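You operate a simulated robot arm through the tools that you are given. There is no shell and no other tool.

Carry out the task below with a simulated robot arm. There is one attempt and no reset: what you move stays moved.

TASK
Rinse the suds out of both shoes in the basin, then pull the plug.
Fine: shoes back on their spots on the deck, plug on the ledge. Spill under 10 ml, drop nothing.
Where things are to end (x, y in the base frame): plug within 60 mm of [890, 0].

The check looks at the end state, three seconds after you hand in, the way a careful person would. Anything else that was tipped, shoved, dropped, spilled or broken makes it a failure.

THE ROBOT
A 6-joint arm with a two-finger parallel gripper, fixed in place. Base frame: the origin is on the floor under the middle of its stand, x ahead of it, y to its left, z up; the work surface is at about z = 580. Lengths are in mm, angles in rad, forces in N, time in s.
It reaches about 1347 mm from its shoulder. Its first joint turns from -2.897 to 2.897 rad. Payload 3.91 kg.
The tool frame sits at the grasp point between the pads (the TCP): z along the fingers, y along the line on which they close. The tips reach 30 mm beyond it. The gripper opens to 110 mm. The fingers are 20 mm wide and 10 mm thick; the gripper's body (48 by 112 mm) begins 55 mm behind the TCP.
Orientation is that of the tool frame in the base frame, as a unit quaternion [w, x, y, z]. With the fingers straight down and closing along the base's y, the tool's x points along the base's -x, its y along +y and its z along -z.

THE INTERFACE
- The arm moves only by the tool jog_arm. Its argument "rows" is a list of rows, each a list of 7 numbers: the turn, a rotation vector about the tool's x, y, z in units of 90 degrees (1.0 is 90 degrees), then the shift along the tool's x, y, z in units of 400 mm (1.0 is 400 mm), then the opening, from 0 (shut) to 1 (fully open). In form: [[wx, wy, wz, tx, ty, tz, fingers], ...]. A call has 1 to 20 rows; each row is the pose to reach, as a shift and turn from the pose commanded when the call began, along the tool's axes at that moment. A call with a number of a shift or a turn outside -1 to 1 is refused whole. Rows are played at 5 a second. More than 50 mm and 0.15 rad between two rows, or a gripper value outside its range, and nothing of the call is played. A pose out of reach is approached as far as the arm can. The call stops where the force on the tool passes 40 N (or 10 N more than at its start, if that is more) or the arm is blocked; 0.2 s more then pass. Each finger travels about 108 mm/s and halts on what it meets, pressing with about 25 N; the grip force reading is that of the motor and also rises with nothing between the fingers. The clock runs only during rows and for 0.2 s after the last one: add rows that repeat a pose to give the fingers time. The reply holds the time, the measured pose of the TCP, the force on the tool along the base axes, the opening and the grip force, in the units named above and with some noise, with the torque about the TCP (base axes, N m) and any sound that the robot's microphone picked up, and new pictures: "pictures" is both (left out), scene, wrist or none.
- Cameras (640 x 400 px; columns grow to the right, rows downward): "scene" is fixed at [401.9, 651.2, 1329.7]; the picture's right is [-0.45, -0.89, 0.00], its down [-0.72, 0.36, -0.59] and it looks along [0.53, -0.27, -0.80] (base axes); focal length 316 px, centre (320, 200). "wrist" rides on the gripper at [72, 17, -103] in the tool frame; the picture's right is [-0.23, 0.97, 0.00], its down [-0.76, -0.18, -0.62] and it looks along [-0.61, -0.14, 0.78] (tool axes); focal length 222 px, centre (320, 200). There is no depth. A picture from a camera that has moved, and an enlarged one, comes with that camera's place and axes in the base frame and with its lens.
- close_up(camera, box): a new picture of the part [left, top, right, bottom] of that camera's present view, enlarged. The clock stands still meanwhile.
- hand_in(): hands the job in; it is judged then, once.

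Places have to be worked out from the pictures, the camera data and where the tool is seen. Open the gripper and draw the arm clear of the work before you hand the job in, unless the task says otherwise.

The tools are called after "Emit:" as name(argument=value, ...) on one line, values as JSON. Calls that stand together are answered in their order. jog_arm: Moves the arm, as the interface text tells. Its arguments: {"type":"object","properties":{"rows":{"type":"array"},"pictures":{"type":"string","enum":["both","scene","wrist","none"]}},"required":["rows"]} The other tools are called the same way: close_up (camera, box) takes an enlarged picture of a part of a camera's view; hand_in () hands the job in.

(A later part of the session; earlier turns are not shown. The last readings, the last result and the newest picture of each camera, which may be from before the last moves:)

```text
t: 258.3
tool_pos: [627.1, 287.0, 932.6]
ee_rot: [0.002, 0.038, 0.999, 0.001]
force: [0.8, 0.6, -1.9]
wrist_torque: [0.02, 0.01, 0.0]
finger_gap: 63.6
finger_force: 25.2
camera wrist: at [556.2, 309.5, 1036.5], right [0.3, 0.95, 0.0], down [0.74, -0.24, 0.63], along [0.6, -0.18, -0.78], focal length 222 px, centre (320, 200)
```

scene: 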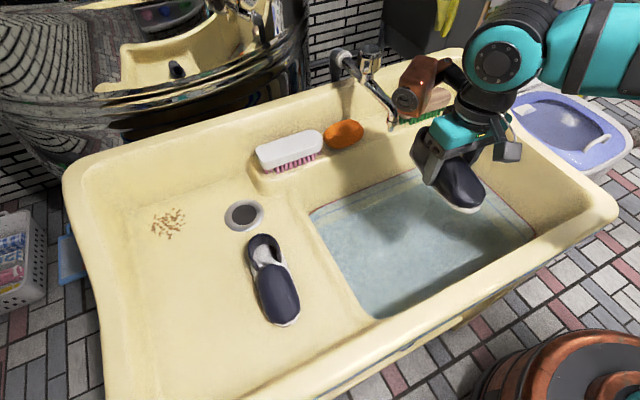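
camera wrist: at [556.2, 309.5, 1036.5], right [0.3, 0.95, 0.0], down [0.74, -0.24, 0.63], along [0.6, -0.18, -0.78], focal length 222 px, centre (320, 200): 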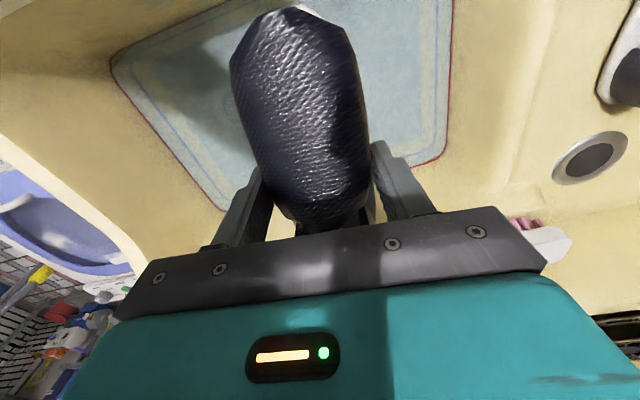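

Shoe 2 is drained as well as it will get. I carry it back over its spot in two quick moves.

Emit:
jog_arm(rows=[[0, 0, 0, 0.006, 0.12, 0.02, 0], [0, 0, 0, 0.012, 0.24, 0.04, 0], [0, 0, 0, 0.018, 0.36, 0.06, 0], [0, 0, 0, 0.024, 0.48, 0.08, 0], [0, 0, 0, 0.03, 0.6, 0.08, 0], [0, 0, 0, 0.036, 0.72, 0.08, 0], [0, 0, 0, 0.042, 0.84, 0.08, 0], [0, 0, 0, 0.0475, 0.96, 0.08, 0]], pictures="none")

Emit:
jog_arm(rows=[[0, 0, 0, 0.006, 0.11, 0.03, 0], [0, 0, 0, 0.0114, 0.205, 0.09, 0], [0, 0, 0, 0.0114, 0.23, 0.18, 0], [0, 0, 0, 0.0114, 0.23, 0.19, 0]], pictures="both")

Emit:
close_up(camera="wrist", box=[160, 0, 480, 220])

```text
t: 260.1
tool_pos: [637.0, 670.7, 899.3]
ee_rot: [0.003, 0.037, 0.999, 0.003]
force: [-1.1, 0.4, -2.0]
wrist_torque: [0.07, -0.02, -0.02]
finger_gap: 63.5
finger_force: 25.5
```

```text
t: 261.1
tool_pos: [640.8, 764.6, 825.8]
ee_rot: [0.002, 0.037, 0.999, 0.002]
force: [0.5, -0.1, -3.4]
wrist_torque: [0.0, 0.0, 0.01]
finger_gap: 63.8
finger_force: 25.3
camera wrist: at [568.6, 787.4, 929.5], right [0.3, 0.95, 0.0], down [0.74, -0.24, 0.63], along [0.6, -0.18, -0.78], focal length 222 px, centre (320, 200)
```

scene: 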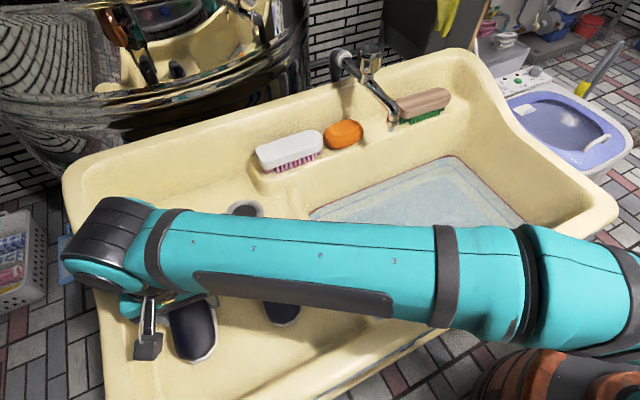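
wrist: 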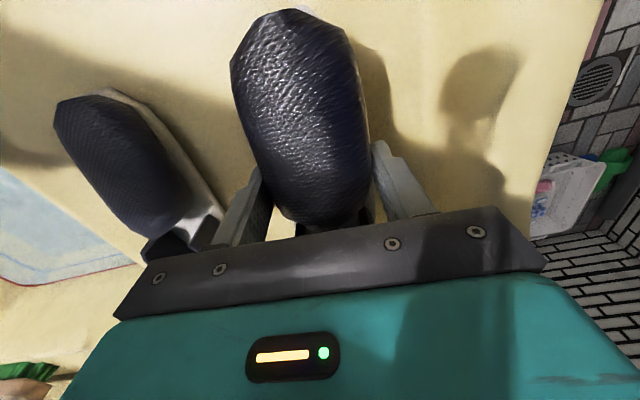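

```text
1.82 times, centred on (320, 110) of wrist
camera zoom: at [568.6, 787.4, 929.5], right [0.3, 0.95, 0.0], down [0.74, -0.24, 0.63], along [0.6, -0.18, -0.78], focal length 404 px, centre (320, 364)
```

zoom: 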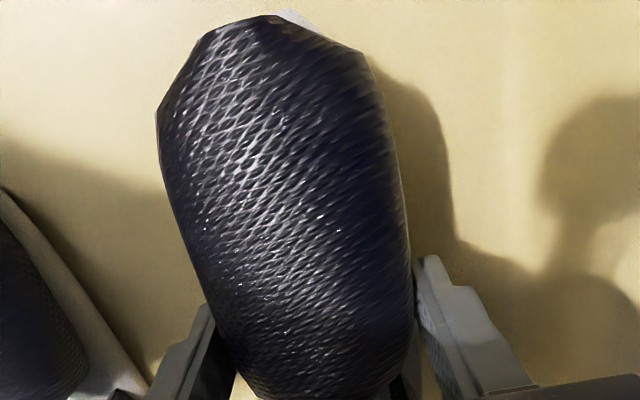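

I lower shoe 2 gently onto its spot.

Emit:
jog_arm(rows=[[0, 0, 0, 0, -0.002, 0.03, 0], [0, 0, 0, 0, -0.002, 0.05, 0], [0, 0, 0, 0, -0.002, 0.058, 0], [0, 0, 0, 0, -0.002, 0.064, 0], [0, 0, 0, 0, -0.002, 0.069, 0], [0, 0, 0, 0, -0.002, 0.069, 0]], pictures="none")

```text
t: 262.5
tool_pos: [640.0, 763.3, 799.6]
ee_rot: [0.002, 0.037, 0.999, 0.002]
force: [0.3, -0.9, -3.2]
wrist_torque: [-0.01, -0.01, -0.01]
finger_gap: 63.6
finger_force: 25.5
```

Emit:
jog_arm(rows=[[0, 0, 0, 0, 0, 0.004, 0], [0, 0, 0, 0, 0, 0.008, 0], [0, 0, 0, 0, 0, 0.008, 0]], pictures="none")

```text
t: 263.3
tool_pos: [640.1, 763.8, 796.1]
ee_rot: [0.003, 0.038, 0.999, 0.002]
force: [0.3, -0.1, -1.5]
wrist_torque: [0.02, 0.03, 0.0]
finger_gap: 63.7
finger_force: 25.3
```

Emit:
jog_arm(rows=[[0, 0, 0, 0, 0, 0.003, 0], [0, 0, 0, 0, 0, 0.006, 0], [0, 0, 0, 0, 0, 0.006, 0]], pictures="none")

```text
t: 264.1
tool_pos: [640.5, 762.8, 794.4]
ee_rot: [0.002, 0.038, 0.999, 0.002]
force: [-1.2, 2.5, -0.2]
wrist_torque: [-0.06, -0.28, 0.07]
finger_gap: 63.8
finger_force: 25.2
```

Contact is starting (weight off the hand). One more millimetre, then release and rise.

Emit:
jog_arm(rows=[[0, 0, 0, 0, 0, 0.0025, 0], [0, 0, 0, 0, 0, 0.0025, 0], [0, 0, 0, 0, 0, 0.0025, 0.65], [0, 0, 0, 0, 0, 0.0025, 0.8], [0, 0, 0, 0, 0, 0.0025, 1], [0, 0, 0, 0, 0, 0.0025, 1], [0, 0, 0, 0, 0, -0.05, 1], [0, 0, 0, 0, 0, -0.12, 1], [0, 0, 0, 0, 0, -0.22, 1], [0, 0, 0, 0, 0, -0.3, 1]], pictures="both")

Emit:
close_up(camera="wrist", box=[160, 0, 480, 220])

```text
t: 266.3
tool_pos: [639.8, 763.7, 913.0]
ee_rot: [0.002, 0.037, 0.999, 0.002]
force: [0.1, 0.0, 0.0]
wrist_torque: [-0.03, 0.01, 0.02]
finger_gap: 109.9
finger_force: 0.0
camera wrist: at [569.4, 785.8, 1017.5], right [0.3, 0.95, 0.0], down [0.74, -0.24, 0.63], along [0.6, -0.18, -0.78], focal length 222 px, centre (320, 200)
```

scene: 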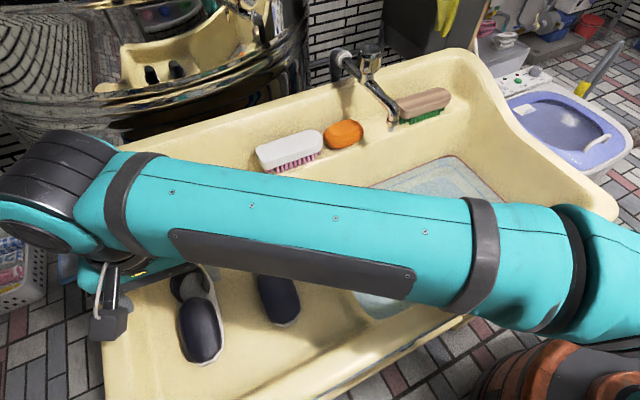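
wrist: 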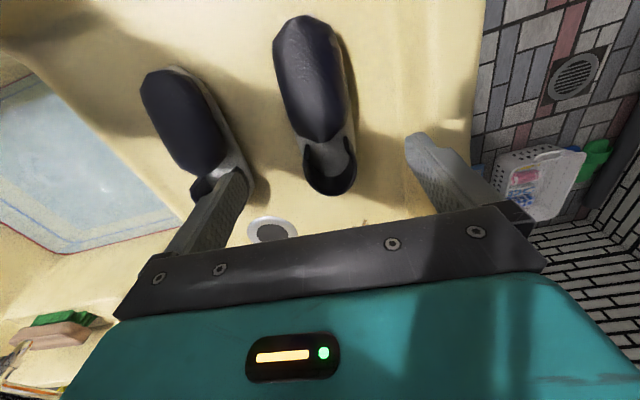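

```text
1.82 times, centred on (320, 110) of wrist
camera zoom: at [569.4, 785.8, 1017.5], right [0.3, 0.95, 0.0], down [0.74, -0.24, 0.63], along [0.6, -0.18, -0.78], focal length 404 px, centre (320, 364)
```

zoom: 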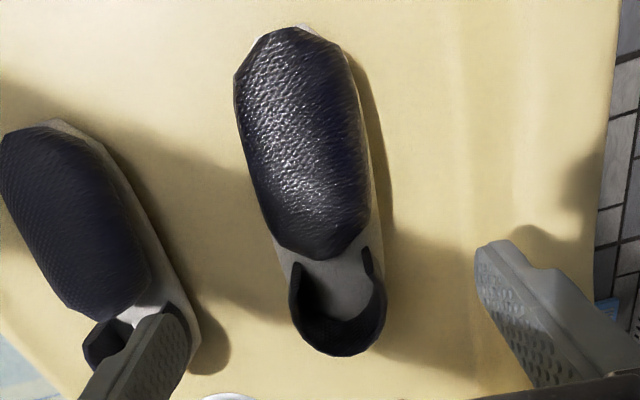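

Both shoes are back, clean, on their spots. Now I go for the plug: straighten the hand and travel over the basin, keeping short of the spout.

Emit:
jog_arm(rows=[[0, 0, -0.01, 0.003, -0.1, -0.03, 1], [0, 0, -0.02, 0.006, -0.22, -0.03, 1], [0, 0, -0.03, 0.01, -0.34, -0.03, 1], [0, 0, -0.04, 0.014, -0.46, -0.03, 1], [0, 0, -0.0477, 0.018, -0.58, -0.03, 1], [0, 0, -0.0477, 0.021, -0.7, -0.03, 1], [0, 0, -0.0477, 0.024, -0.82, -0.03, 1], [0, 0, -0.0477, 0.0275, -0.935, -0.03, 1], [0, 0, -0.0477, 0.0275, -0.955, -0.03, 1], [0, 0, -0.0477, 0.0275, -0.955, -0.03, 1]], pictures="scene")

Emit:
close_up(camera="scene", box=[150, 220, 310, 370])

```text
t: 268.5
tool_pos: [600.4, 382.7, 924.5]
ee_rot: [0.002, -0.001, 1.0, 0.002]
force: [-0.3, 0.1, -0.3]
wrist_torque: [0.02, -0.01, 0.01]
finger_gap: 110.0
finger_force: 0.1
```

scene: 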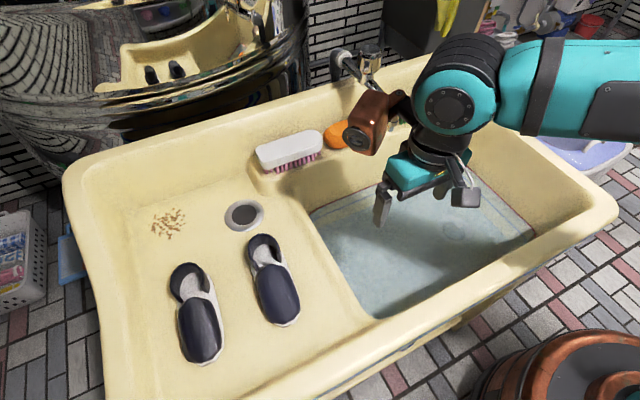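

```text
2.67 times, centred on (230, 295) of scene
camera zoom: at [401.9, 651.2, 1329.7], right [-0.45, -0.89, 0.0], down [-0.72, 0.36, -0.59], along [0.53, -0.27, -0.8], focal length 841 px, centre (560, -53)
```

zoom: 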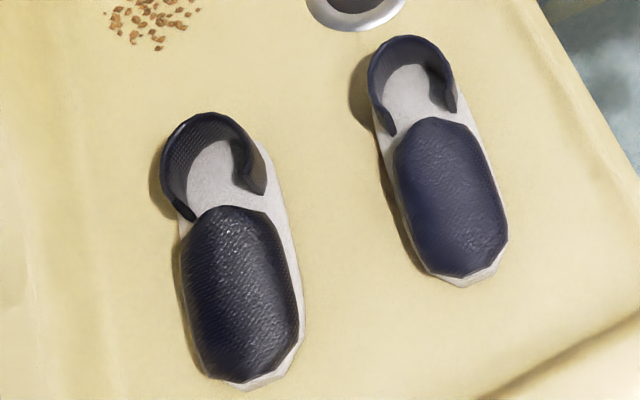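

Both shoes match their original places. I go above the plug and take close looks from two heights to fix the knob's position.

Emit:
jog_arm(rows=[[0, 0, 0, 0, -0.12, 0, 1], [0, 0, 0, 0, -0.24, 0.02, 1], [0, 0, 0, 0, -0.36, 0.06, 1], [0, 0, 0, 0, -0.46, 0.12, 1], [0, 0, 0, 0, -0.56, 0.18, 1], [0, 0, 0, -0.02, -0.64, 0.25, 1], [0, 0, 0, -0.04, -0.665, 0.33, 1], [0, 0, 0, -0.06, -0.665, 0.4, 1], [0, 0, 0, -0.06, -0.665, 0.4, 1]], pictures="scene")

Emit:
close_up(camera="wrist", box=[260, 30, 400, 160])

Emit:
close_up(camera="scene", box=[425, 205, 485, 255])

```text
refused: row 3 steps farther than a row can; nothing moved
```

```text
3.08 times, centred on (330, 95) of wrist
camera zoom: at [528.3, 399.8, 1029.1], right [0.23, 0.97, 0.0], down [0.76, -0.18, 0.63], along [0.61, -0.14, -0.78], focal length 684 px, centre (289, 523)
```

zoom: 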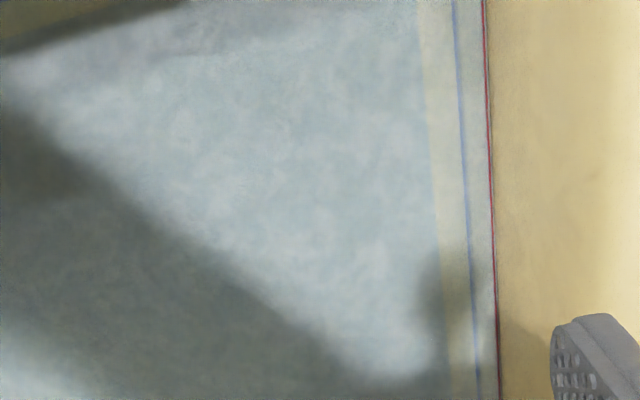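

```text
8.00 times, centred on (455, 230) of scene
camera zoom: at [401.9, 651.2, 1329.7], right [-0.45, -0.89, 0.0], down [-0.72, 0.36, -0.59], along [0.53, -0.27, -0.8], focal length 2524 px, centre (-760, -40)
```

zoom: 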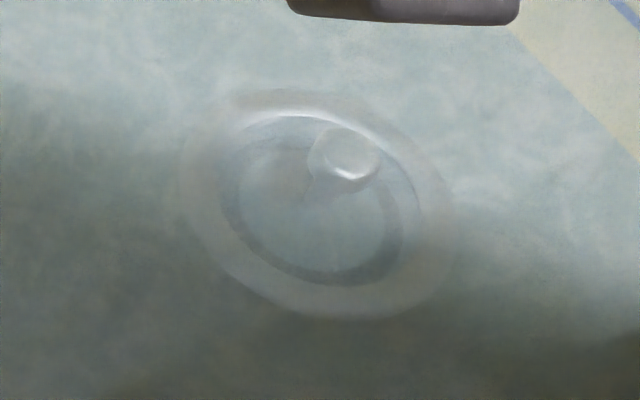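

A row step was too long, so nothing moved; the close-up did show the plug's knob clearly: top at about (634,117,615), 20 mm across. I now travel in smaller steps toward the plug and pitch the hand forward to look at the ledge target.

Emit:
jog_arm(rows=[[0, 0, 0, 0, -0.1, 0, 1], [0, 0, 0, 0, -0.2, 0, 1], [0, 0, 0, 0, -0.3, 0, 1], [0, 0, 0, 0, -0.4, 0, 1], [0, 0, 0, 0, -0.5, -0.02, 1], [0, 0, 0, 0, -0.6, -0.04, 1], [0, -0.06, 0, 0, -0.68, -0.06, 1], [0, -0.12, 0, 0, -0.75, -0.08, 1], [0, -0.18, 0, 0, -0.8, -0.1, 1], [0, -0.24, 0, 0, -0.8, -0.12, 1], [0, -0.3, 0, 0, -0.8, -0.14, 1], [0, -0.36, 0, 0, -0.8, -0.16, 1], [0, -0.36, 0, 0, -0.8, -0.16, 1]], pictures="both")

```text
t: 271.3
tool_pos: [599.7, 63.0, 987.7]
ee_rot: [0.281, 0.001, 0.96, 0.002]
force: [0.3, 0.4, -0.2]
wrist_torque: [0.0, 0.0, -0.05]
finger_gap: 110.0
finger_force: 0.0
camera wrist: at [483.3, 79.3, 1035.6], right [0.19, 0.97, 0.13], down [0.3, -0.18, 0.94], along [0.93, -0.14, -0.33], focal length 222 px, centre (320, 200)
```

scene: 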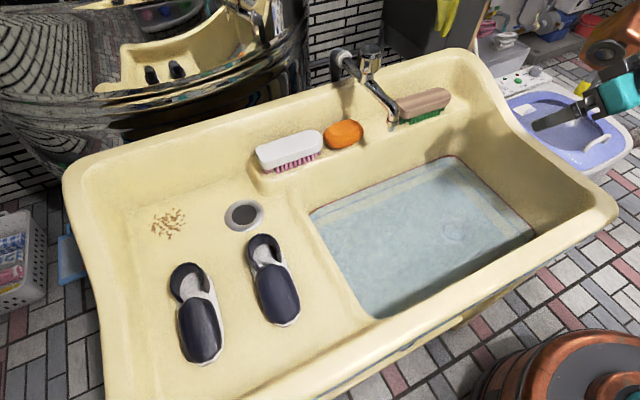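
wrist: 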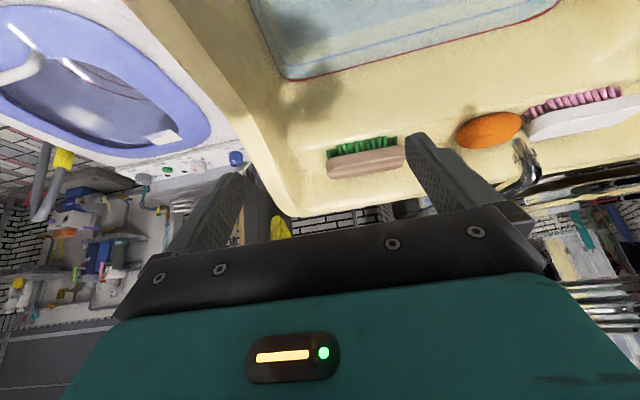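

Emit:
close_up(camera="wrist", box=[220, 60, 440, 220])

Emit:
close_up(camera="scene", box=[370, 40, 530, 170])

```text
2.50 times, centred on (330, 140) of wrist
camera zoom: at [483.3, 79.3, 1035.6], right [0.19, 0.97, 0.13], down [0.3, -0.18, 0.94], along [0.93, -0.14, -0.33], focal length 555 px, centre (295, 350)
```

zoom: 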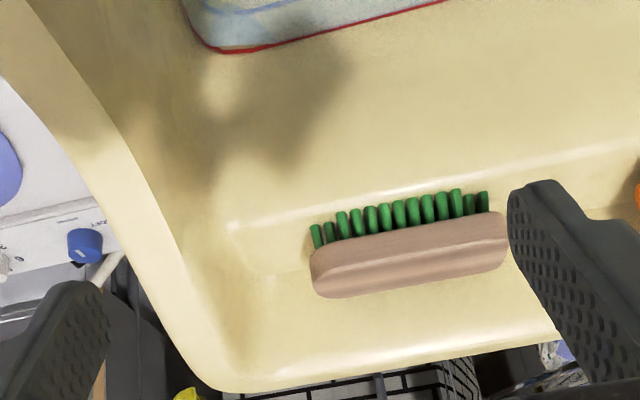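

```text
3.08 times, centred on (450, 105) of scene
camera zoom: at [401.9, 651.2, 1329.7], right [-0.45, -0.89, 0.0], down [-0.72, 0.36, -0.59], along [0.53, -0.27, -0.8], focal length 971 px, centre (-80, 492)
```

zoom: 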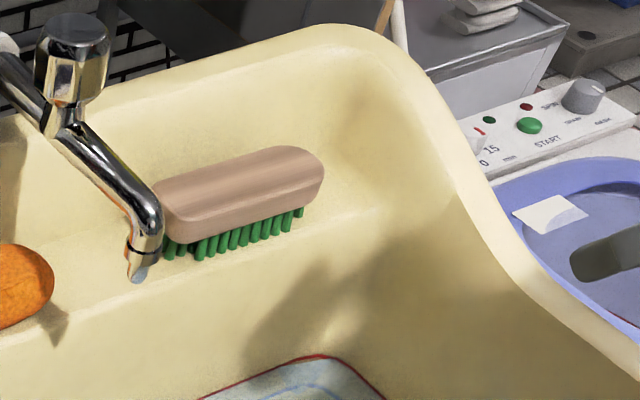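

The ledge surface is at z≈800, its front edge at x≈840, and the green brush ends at y≈47, leaving free space at the target. I look at this spot from above to judge wall clearances for the hand.

Emit:
jog_arm(rows=[[0, 0.06, 0, -0.068, -0.022, 0.032, 1], [0, 0.12, 0, -0.136, -0.044, 0.065, 1], [0, 0.18, 0, -0.205, -0.066, 0.097, 1], [0, 0.24, 0, -0.273, -0.088, 0.13, 1], [0, 0.3, 0, -0.341, -0.11, 0.162, 1], [0, 0.36, 0, -0.4095, -0.1325, 0.1946, 1], [0, 0.36, 0, -0.4095, -0.1325, 0.1946, 1]], pictures="both")

Emit:
close_up(camera="wrist", box=[220, 60, 440, 220])

```text
t: 272.9
tool_pos: [780.7, 10.4, 1010.8]
ee_rot: [0.001, 0.0, 1.0, 0.001]
force: [0.4, 0.4, 0.1]
wrist_torque: [0.02, -0.02, -0.02]
finger_gap: 109.7
finger_force: 0.0
camera wrist: at [707.6, 26.6, 1114.6], right [0.23, 0.97, 0.0], down [0.76, -0.18, 0.63], along [0.61, -0.14, -0.78], focal length 222 px, centre (320, 200)
```

scene: 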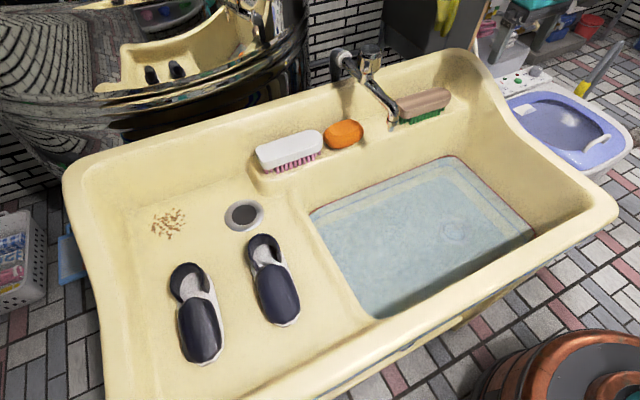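
wrist: 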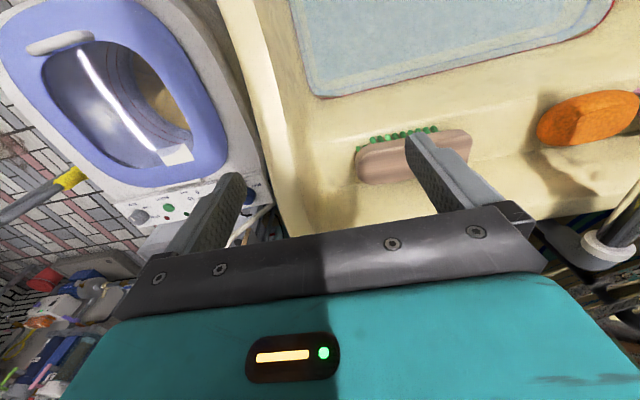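

```text
2.50 times, centred on (330, 140) of wrist
camera zoom: at [707.6, 26.6, 1114.6], right [0.23, 0.97, 0.0], down [0.76, -0.18, 0.63], along [0.61, -0.14, -0.78], focal length 555 px, centre (295, 350)
```

zoom: 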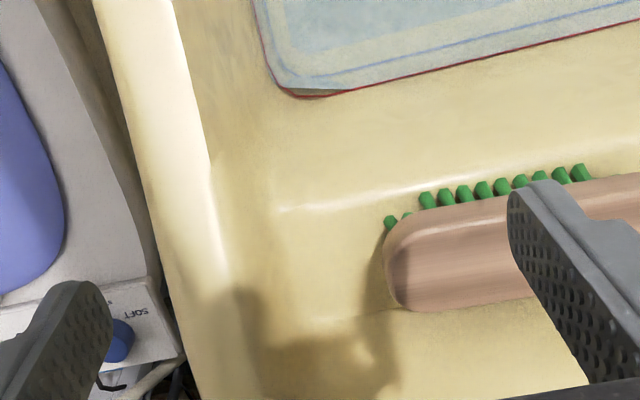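

The free ledge spot is clear: brush end at y≈47, end wall at y≈−17 to −33, back wall x≈929. Placing will be easier with the fingers closing along x, so I turn the hand 90° while moving back over the plug.

Emit:
jog_arm(rows=[[0, 0, 0.0833, 0.03, 0.022, 0.0, 1], [0, 0, 0.1667, 0.06, 0.045, 0.0, 1], [0, 0, 0.25, 0.09, 0.067, 0.03, 1], [0, 0, 0.3333, 0.12, 0.089, 0.06, 1], [0, 0, 0.4167, 0.152, 0.111, 0.09, 1], [0, 0, 0.5, 0.183, 0.134, 0.12, 1], [0, 0, 0.5833, 0.213, 0.156, 0.15, 1], [0, 0, 0.6667, 0.243, 0.178, 0.18, 1], [0, 0, 0.75, 0.274, 0.2, 0.21, 1], [0, 0, 0.8333, 0.304, 0.223, 0.24, 1], [0, 0, 0.9167, 0.335, 0.245, 0.26, 1], [0, 0, 1.0, 0.365, 0.2675, 0.275, 1], [0, 0, 1.0, 0.365, 0.2675, 0.275, 1]], pictures="both")

```text
t: 275.7
tool_pos: [631.8, 118.0, 900.6]
ee_rot: [0.0, 0.707, 0.707, 0.003]
force: [-0.5, 0.6, 1.0]
wrist_torque: [0.02, 0.02, -0.01]
finger_gap: 109.8
finger_force: 0.1
camera wrist: at [650.1, 190.1, 1004.6], right [0.97, -0.23, 0.0], down [-0.18, -0.76, 0.62], along [-0.14, -0.6, -0.79], focal length 222 px, centre (320, 200)
```

scene: 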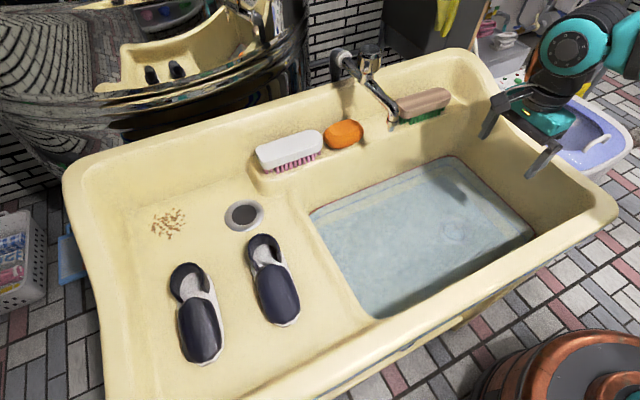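
wrist: 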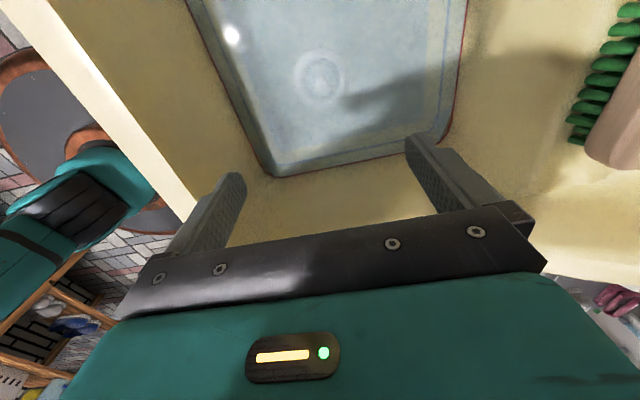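

Emit:
close_up(camera="scene", box=[450, 0, 640, 190])

Emit:
close_up(camera="wrist", box=[260, 30, 400, 130])

```text
2.11 times, centred on (545, 95) of scene
camera zoom: at [401.9, 651.2, 1329.7], right [-0.45, -0.89, 0.0], down [-0.72, 0.36, -0.59], along [0.53, -0.27, -0.8], focal length 664 px, centre (-154, 421)
```

zoom: 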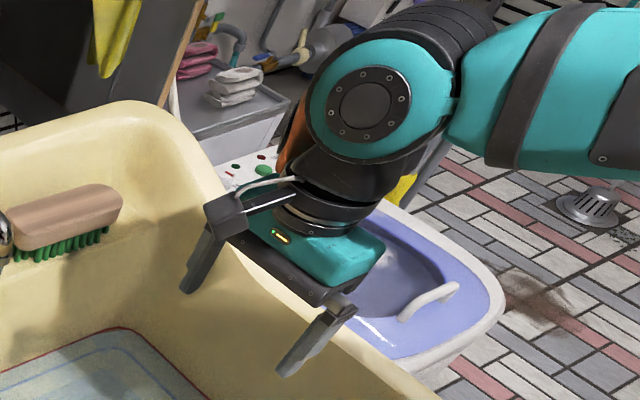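

```text
4.00 times, centred on (330, 80) of wrist
camera zoom: at [650.1, 190.1, 1004.6], right [0.97, -0.23, 0.0], down [-0.18, -0.76, 0.62], along [-0.14, -0.6, -0.79], focal length 888 px, centre (280, 680)
```

zoom: 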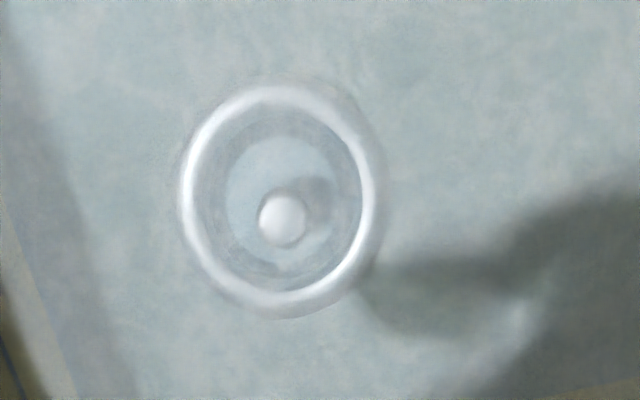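

The knob is centred at about (633,115,615), 18–20 mm across. The copper housing turns with the hand; for the ledge it is safest with the hand turned the other way, so I rotate back and test that orientation in the air.

Emit:
jog_arm(rows=[[0, 0, -0.09, 0, 0, 0, 1], [0, 0, -0.18, 0, 0, 0, 1], [0, 0, -0.27, 0, 0, 0, 1], [0, 0, -0.36, 0, 0, 0, 1], [0, 0, -0.45, 0, 0, 0, 1], [0, 0, -0.54, 0, 0, 0, 1], [0, 0, -0.63, 0, 0, 0, 1], [0, 0, -0.72, 0, 0, 0, 1], [0, 0, -0.81, 0, 0, 0, 1], [0, 0, -0.9, 0, 0, 0, 1], [0, 0, -1.0, 0, 0, 0, 1]], pictures="none")

Emit:
jog_arm(rows=[[0, 0, -0.09, 0, 0, 0, 1], [0, 0, -0.18, 0, 0, 0, 1], [0, 0, -0.27, 0, 0, 0, 1], [0, 0, -0.36, 0, 0, 0, 1], [0, 0, -0.45, 0, 0, 0, 1], [0, 0, -0.54, 0, 0, 0, 1], [0, 0, -0.63, 0, 0, 0, 1], [0, 0, -0.72, 0, 0, 0, 1], [0, 0, -0.81, 0, 0, 0, 1], [0, 0, -0.9, 0, 0, 0, 1], [0, 0, -1.0, 0, 0, 0, 1]], pictures="both")

```text
refused: row 11 steps farther than a row can; nothing moved
```

```text
refused: row 11 steps farther than a row can; nothing moved
```

The last row step was slightly too large; I repeat with even smaller turns.

Emit:
jog_arm(rows=[[0, 0, -0.08, 0, 0, 0, 1], [0, 0, -0.16, 0, 0, 0, 1], [0, 0, -0.24, 0, 0, 0, 1], [0, 0, -0.32, 0, 0, 0, 1], [0, 0, -0.4, 0, 0, 0, 1], [0, 0, -0.48, 0, 0, 0, 1], [0, 0, -0.56, 0, 0, 0, 1], [0, 0, -0.64, 0, 0, 0, 1], [0, 0, -0.72, 0, 0, 0, 1], [0, 0, -0.8, 0, 0, 0, 1], [0, 0, -0.88, 0, 0, 0, 1], [0, 0, -0.96, 0, 0, 0, 1], [0, 0, -1.0, 0, 0, 0, 1]], pictures="none")

Emit:
jog_arm(rows=[[0, 0, -0.08, 0, 0, 0, 1], [0, 0, -0.16, 0, 0, 0, 1], [0, 0, -0.24, 0, 0, 0, 1], [0, 0, -0.32, 0, 0, 0, 1], [0, 0, -0.4, 0, 0, 0, 1], [0, 0, -0.48, 0, 0, 0, 1], [0, 0, -0.56, 0, 0, 0, 1], [0, 0, -0.64, 0, 0, 0, 1], [0, 0, -0.72, 0, 0, 0, 1], [0, 0, -0.8, 0, 0, 0, 1], [0, 0, -0.88, 0, 0, 0, 1], [0, 0, -0.96, 0, 0, 0, 1], [0, 0, -1.0, 0, 0, 0, 1]], pictures="both")

```text
t: 278.5
tool_pos: [633.5, 118.1, 900.1]
ee_rot: [0.003, -0.001, 1.0, 0.002]
force: [0.1, 0.8, 0.8]
wrist_torque: [0.01, 0.02, -0.02]
finger_gap: 110.1
finger_force: 0.2
```

```text
t: 281.3
tool_pos: [633.7, 115.8, 899.0]
ee_rot: [-0.003, 0.708, -0.706, 0.002]
force: [-0.9, 0.7, 0.2]
wrist_torque: [0.0, 0.02, -0.02]
finger_gap: 109.9
finger_force: 0.0
camera wrist: at [616.7, 43.8, 1003.5], right [-0.97, 0.23, 0.0], down [0.17, 0.76, 0.63], along [0.14, 0.61, -0.78], focal length 222 px, centre (320, 200)
```

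scene: 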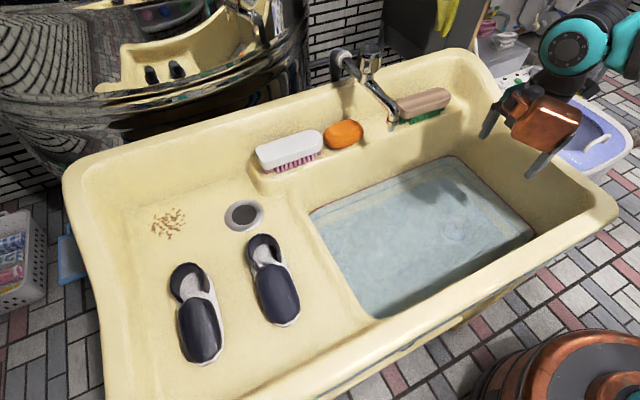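
wrist: 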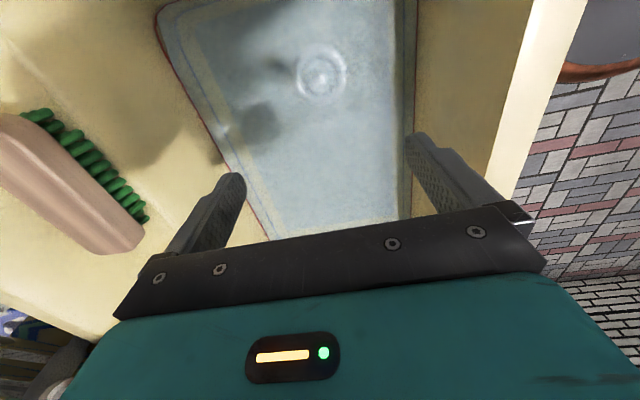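

This orientation works and keeps the copper housing away from walls, so I'll grasp with it. I part-close the fingers and descend over the knob, checking alignment above the water.

Emit:
jog_arm(rows=[[0, 0, 0, 0, 0, 0.1, 0.6], [0, 0, 0, 0, 0, 0.2, 0.6], [0, 0, 0, 0, 0, 0.3, 0.6], [0, 0, 0, 0, 0, 0.4, 0.6], [0, 0, 0, 0, 0, 0.5, 0.6], [0, 0, 0, 0, 0, 0.5, 0.6]], pictures="both")

Emit:
close_up(camera="wrist", box=[200, 40, 440, 200])

Emit:
close_up(camera="scene", box=[410, 150, 530, 260])

```text
t: 282.7
tool_pos: [635.7, 117.8, 701.3]
ee_rot: [-0.003, 0.708, -0.707, 0.0]
force: [0.5, 0.6, -0.1]
wrist_torque: [0.02, 0.03, 0.01]
finger_gap: 65.7
finger_force: 0.0
camera wrist: at [619.3, 44.9, 805.1], right [-0.97, 0.23, 0.0], down [0.17, 0.76, 0.63], along [0.15, 0.61, -0.78], focal length 222 px, centre (320, 200)
```

scene: 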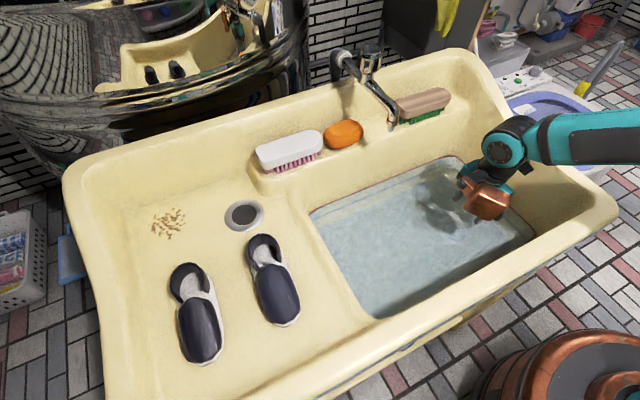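
wrist: 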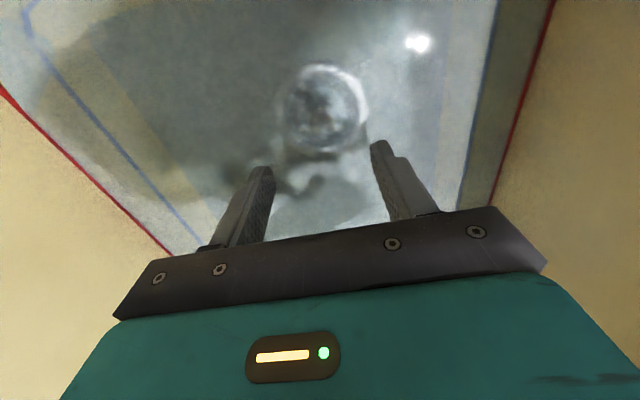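

```text
2.50 times, centred on (320, 120) of wrist
camera zoom: at [619.3, 44.9, 805.1], right [-0.97, 0.23, 0.0], down [0.17, 0.76, 0.63], along [0.15, 0.61, -0.78], focal length 555 px, centre (320, 400)
```

zoom: 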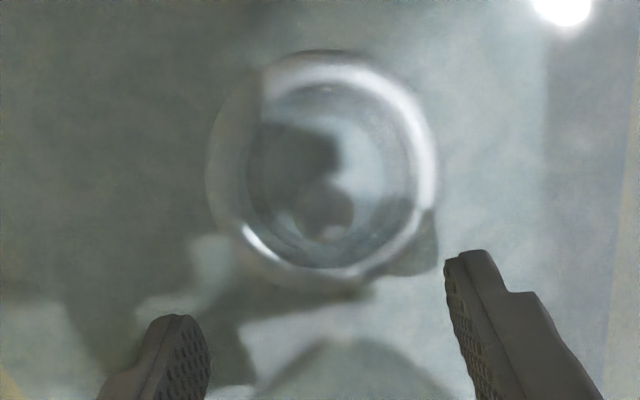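

```text
3.64 times, centred on (470, 205) of scene
camera zoom: at [401.9, 651.2, 1329.7], right [-0.45, -0.89, 0.0], down [-0.72, 0.36, -0.59], along [0.53, -0.27, -0.8], focal length 1147 px, centre (-226, 182)
```

zoom: 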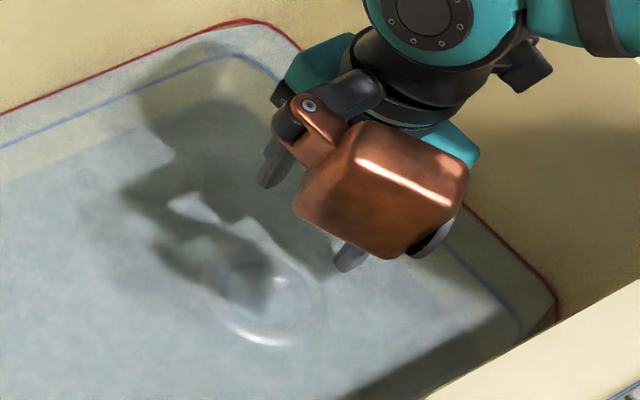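

Knob triangulates to (633,113.5,~612). I correct by a few mm and go down slowly until the fingertips flank the knob, then close.

Emit:
jog_arm(rows=[[0, 0, 0, 0.0108, 0.0068, 0.05, 0.6], [0, 0, 0, 0.0108, 0.0068, 0.1, 0.6], [0, 0, 0, 0.0108, 0.0068, 0.13, 0.6], [0, 0, 0, 0.0108, 0.0068, 0.15, 0.6], [0, 0, 0, 0.0108, 0.0068, 0.165, 0.6], [0, 0, 0, 0.0108, 0.0068, 0.175, 0.6], [0, 0, 0, 0.0108, 0.0068, 0.183, 0.6], [0, 0, 0, 0.0108, 0.0068, 0.183, 0.6]], pictures="both")

Emit:
close_up(camera="wrist", box=[200, 40, 440, 220])

```text
t: 284.5
tool_pos: [632.1, 113.6, 627.0]
ee_rot: [0.003, -0.707, 0.707, 0.0]
force: [0.5, 0.1, 0.1]
wrist_torque: [0.03, 0.01, -0.01]
finger_gap: 66.1
finger_force: 0.0
camera wrist: at [615.6, 41.4, 730.7], right [-0.97, 0.23, 0.0], down [0.17, 0.76, 0.63], along [0.15, 0.61, -0.78], focal length 222 px, centre (320, 200)
```

scene: 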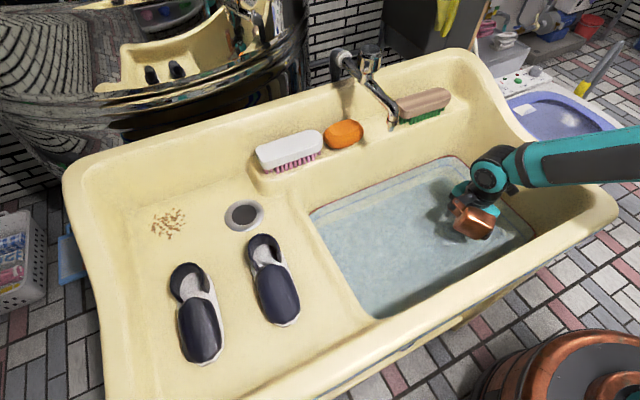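
wrist: 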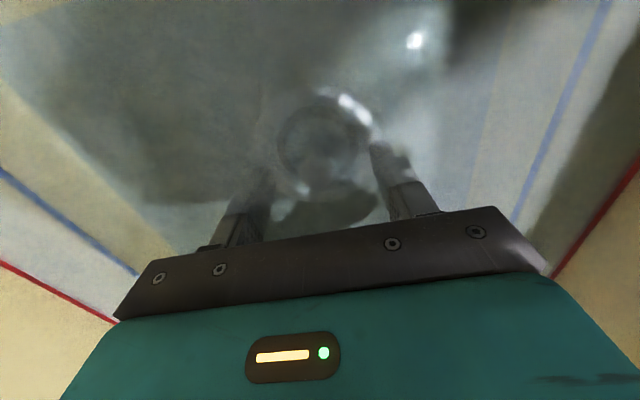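

```text
2.22 times, centred on (320, 130) of wrist
camera zoom: at [615.6, 41.4, 730.7], right [-0.97, 0.23, 0.0], down [0.17, 0.76, 0.63], along [0.15, 0.61, -0.78], focal length 494 px, centre (320, 356)
```

zoom: 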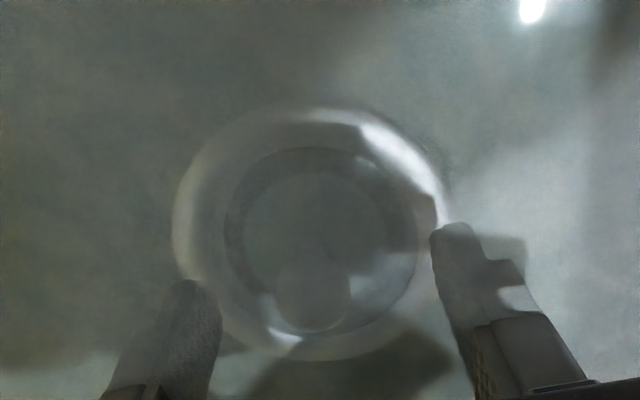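

The knob is centred between the fingertips (within 2 mm). I nudge and close on it.

Emit:
jog_arm(rows=[[0, 0, 0, 0, -0.004, 0, 0.6], [0, 0, 0, 0, -0.004, 0, 0.3], [0, 0, 0, 0, -0.004, 0, 0.1], [0, 0, 0, 0, -0.004, 0, 0], [0, 0, 0, 0, -0.004, 0, 0], [0, 0, 0, 0, -0.004, 0, 0]], pictures="none")

Emit:
close_up(camera="wrist", box=[200, 40, 440, 220])

```text
t: 285.9
tool_pos: [635.0, 113.4, 628.9]
ee_rot: [-0.003, 0.707, -0.707, 0.0]
force: [2.6, 0.4, 2.8]
wrist_torque: [0.01, -0.07, -0.01]
finger_gap: 20.7
finger_force: 24.7
```

```text
2.22 times, centred on (320, 130) of wrist
camera zoom: at [617.0, 41.5, 730.9], right [-0.97, 0.23, 0.0], down [0.17, 0.76, 0.63], along [0.15, 0.61, -0.78], focal length 494 px, centre (320, 356)
```

zoom: 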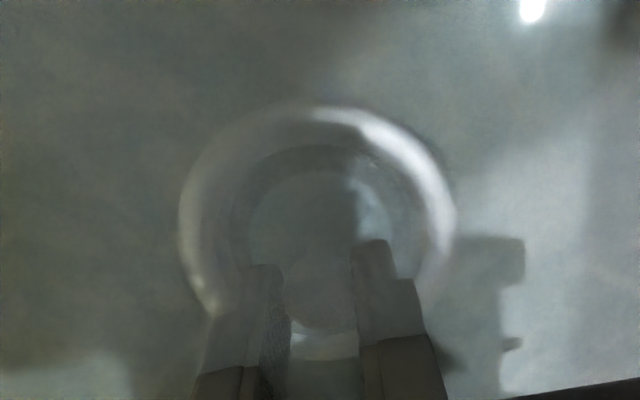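

Gripped the knob (gap 20.7 mm, 25 N). I pull straight up gently.

Emit:
jog_arm(rows=[[0, 0, 0, 0, 0, -0.005, 0], [0, 0, 0, 0, 0, -0.01, 0], [0, 0, 0, 0, 0, -0.015, 0], [0, 0, 0, 0, 0, -0.025, 0], [0, 0, 0, 0, 0, -0.04, 0], [0, 0, 0, 0, 0, -0.06, 0], [0, 0, 0, 0, 0, -0.08, 0], [0, 0, 0, 0, 0, -0.08, 0]], pictures="both")

Emit:
close_up(camera="wrist", box=[200, 40, 440, 220])

```text
t: 287.7
tool_pos: [633.9, 113.3, 659.0]
ee_rot: [0.004, -0.707, 0.707, 0.0]
force: [0.3, -0.4, -0.7]
wrist_torque: [0.0, 0.0, 0.0]
finger_gap: 20.7
finger_force: 25.3
camera wrist: at [616.8, 40.7, 762.7], right [-0.97, 0.23, 0.0], down [0.17, 0.76, 0.63], along [0.14, 0.61, -0.78], focal length 222 px, centre (320, 200)
```

scene: 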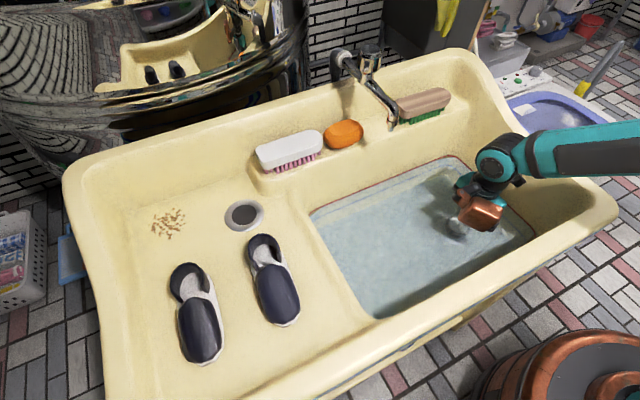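
wrist: 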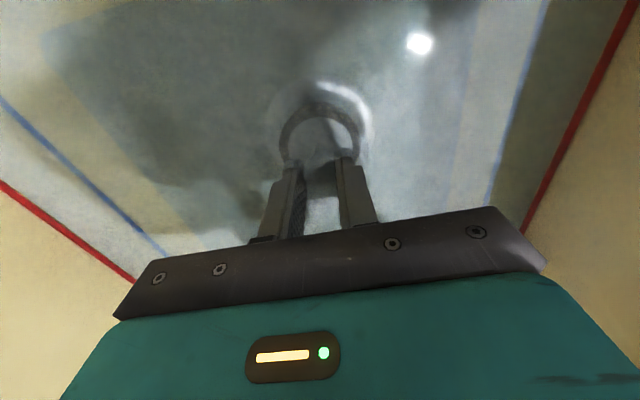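

```text
2.22 times, centred on (320, 130) of wrist
camera zoom: at [616.8, 40.7, 762.7], right [-0.97, 0.23, 0.0], down [0.17, 0.76, 0.63], along [0.14, 0.61, -0.78], focal length 494 px, centre (320, 356)
```

zoom: 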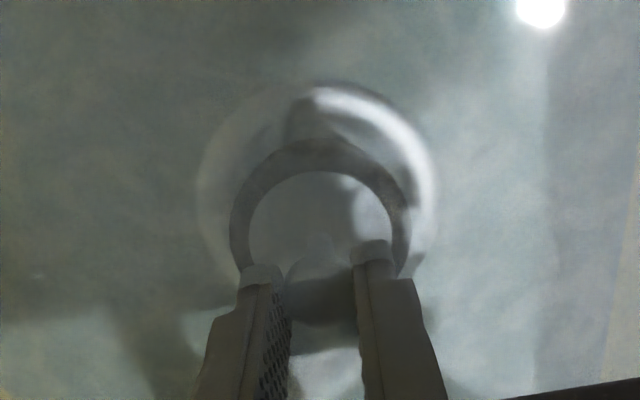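

The plug is free and in the grip. I raise it above the water and look at it.

Emit:
jog_arm(rows=[[0, 0, 0, 0, 0, -0.05, 0], [0, 0, 0, 0, 0, -0.1, 0], [0, 0, 0, 0, 0, -0.16, 0], [0, 0, 0, 0, 0, -0.22, 0], [0, 0, 0, 0, 0, -0.3, 0], [0, 0, 0, 0, 0, -0.4, 0], [0, 0, 0, 0, 0, -0.5, 0], [0, 0, 0, 0, 0, -0.6, 0], [0, 0, 0, 0, 0, -0.6, 0]], pictures="both")

Emit:
close_up(camera="wrist", box=[200, 40, 440, 220])

Emit:
close_up(camera="scene", box=[440, 100, 580, 250])

```text
t: 289.7
tool_pos: [632.2, 112.0, 899.1]
ee_rot: [0.003, -0.707, 0.707, 0.0]
force: [0.1, 0.2, -0.6]
wrist_torque: [0.02, 0.03, -0.03]
finger_gap: 20.6
finger_force: 25.1
camera wrist: at [614.7, 39.7, 1002.1], right [-0.97, 0.23, 0.0], down [0.17, 0.76, 0.63], along [0.15, 0.61, -0.78], focal length 222 px, centre (320, 200)
```

scene: 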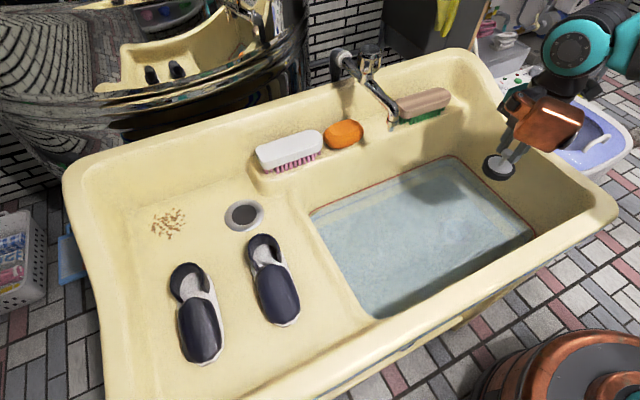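
wrist: 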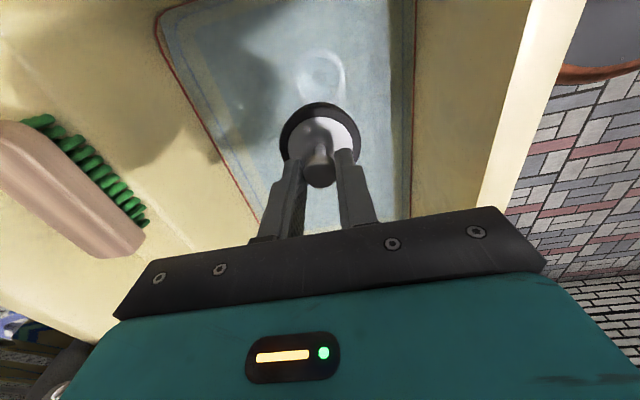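

```text
2.22 times, centred on (320, 130) of wrist
camera zoom: at [614.7, 39.7, 1002.1], right [-0.97, 0.23, 0.0], down [0.17, 0.76, 0.63], along [0.15, 0.61, -0.78], focal length 494 px, centre (320, 356)
```

zoom: 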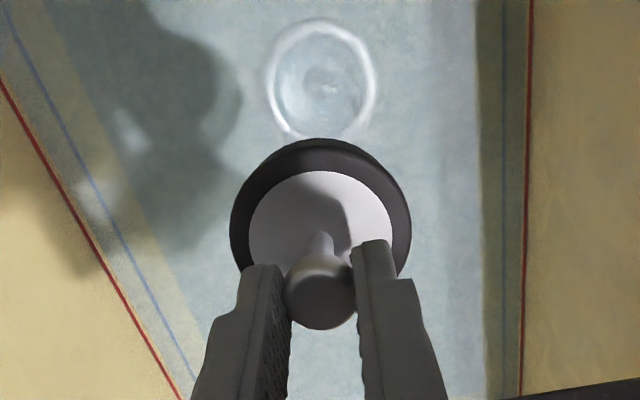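

```text
2.67 times, centred on (510, 175) of scene
camera zoom: at [401.9, 651.2, 1329.7], right [-0.45, -0.89, 0.0], down [-0.72, 0.36, -0.59], along [0.53, -0.27, -0.8], focal length 841 px, centre (-187, 267)
```

zoom: 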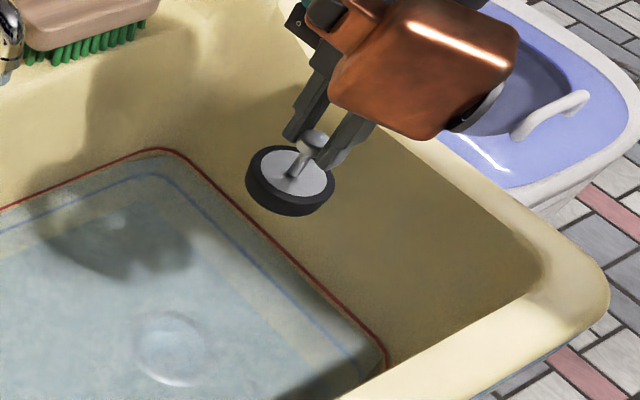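

The plug (≈59 mm disc, ≈55 mm tall) hangs cleanly; its bottom is about 69 mm below the TCP. I wait a few seconds over the basin for it to drip off and check the water is draining.

Emit:
jog_arm(rows=[[0, 0, 0, 0, 0, 0, 0], [0, 0, 0, 0, 0, 0, 0], [0, 0, 0, 0, 0, 0, 0], [0, 0, 0, 0, 0, 0, 0], [0, 0, 0, 0, 0, 0, 0], [0, 0, 0, 0, 0, 0, 0], [0, 0, 0, 0, 0, 0, 0], [0, 0, 0, 0, 0, 0, 0], [0, 0, 0, 0, 0, 0, 0], [0, 0, 0, 0, 0, 0, 0], [0, 0, 0, 0, 0, 0, 0], [0, 0, 0, 0, 0, 0, 0], [0, 0, 0, 0, 0, 0, 0], [0, 0, 0, 0, 0, 0, 0], [0, 0, 0, 0, 0, 0, 0], [0, 0, 0, 0, 0, 0, 0], [0, 0, 0, 0, 0, 0, 0], [0, 0, 0, 0, 0, 0, 0], [0, 0, 0, 0, 0, 0, 0], [0, 0, 0, 0, 0, 0, 0]], pictures="both")

Emit:
close_up(camera="scene", box=[380, 120, 560, 270])

```text
t: 293.9
tool_pos: [630.4, 114.0, 898.7]
ee_rot: [0.003, -0.707, 0.707, 0.0]
force: [-0.1, 0.5, -0.5]
wrist_torque: [0.0, -0.02, 0.02]
finger_gap: 20.9
finger_force: 24.9
camera wrist: at [614.7, 39.7, 1001.8], right [-0.97, 0.23, 0.0], down [0.17, 0.76, 0.63], along [0.15, 0.61, -0.78], focal length 222 px, centre (320, 200)
```

scene: 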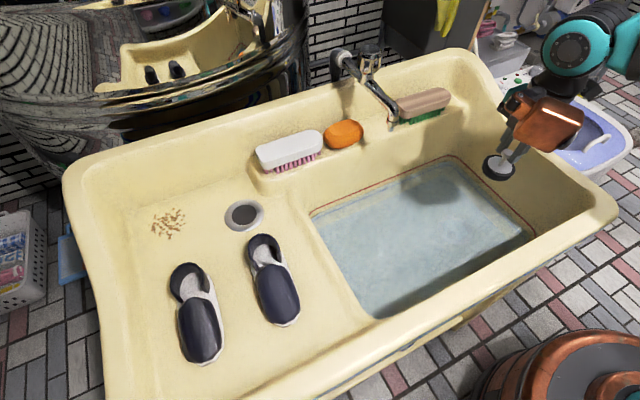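
wrist: 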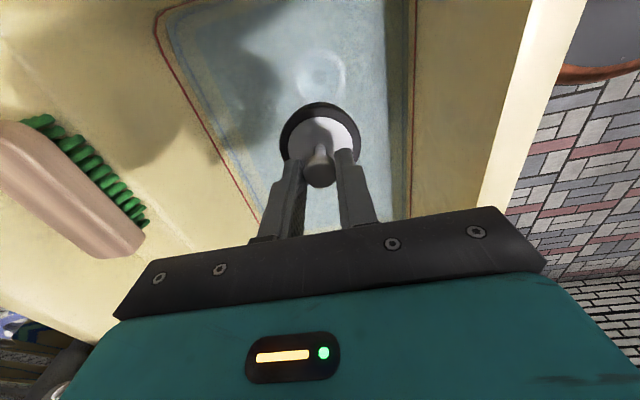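

```text
2.67 times, centred on (470, 195) of scene
camera zoom: at [401.9, 651.2, 1329.7], right [-0.45, -0.89, 0.0], down [-0.72, 0.36, -0.59], along [0.53, -0.27, -0.8], focal length 841 px, centre (-80, 213)
```

zoom: 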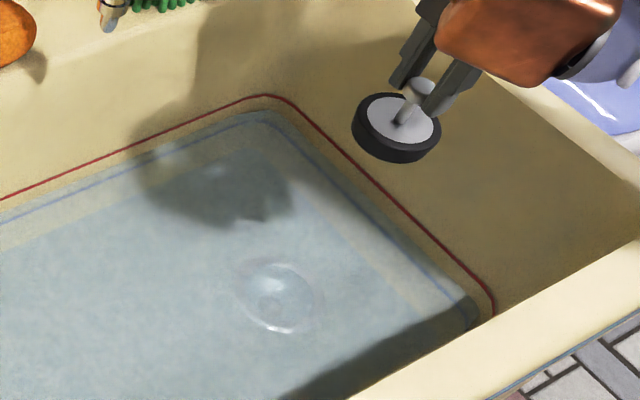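

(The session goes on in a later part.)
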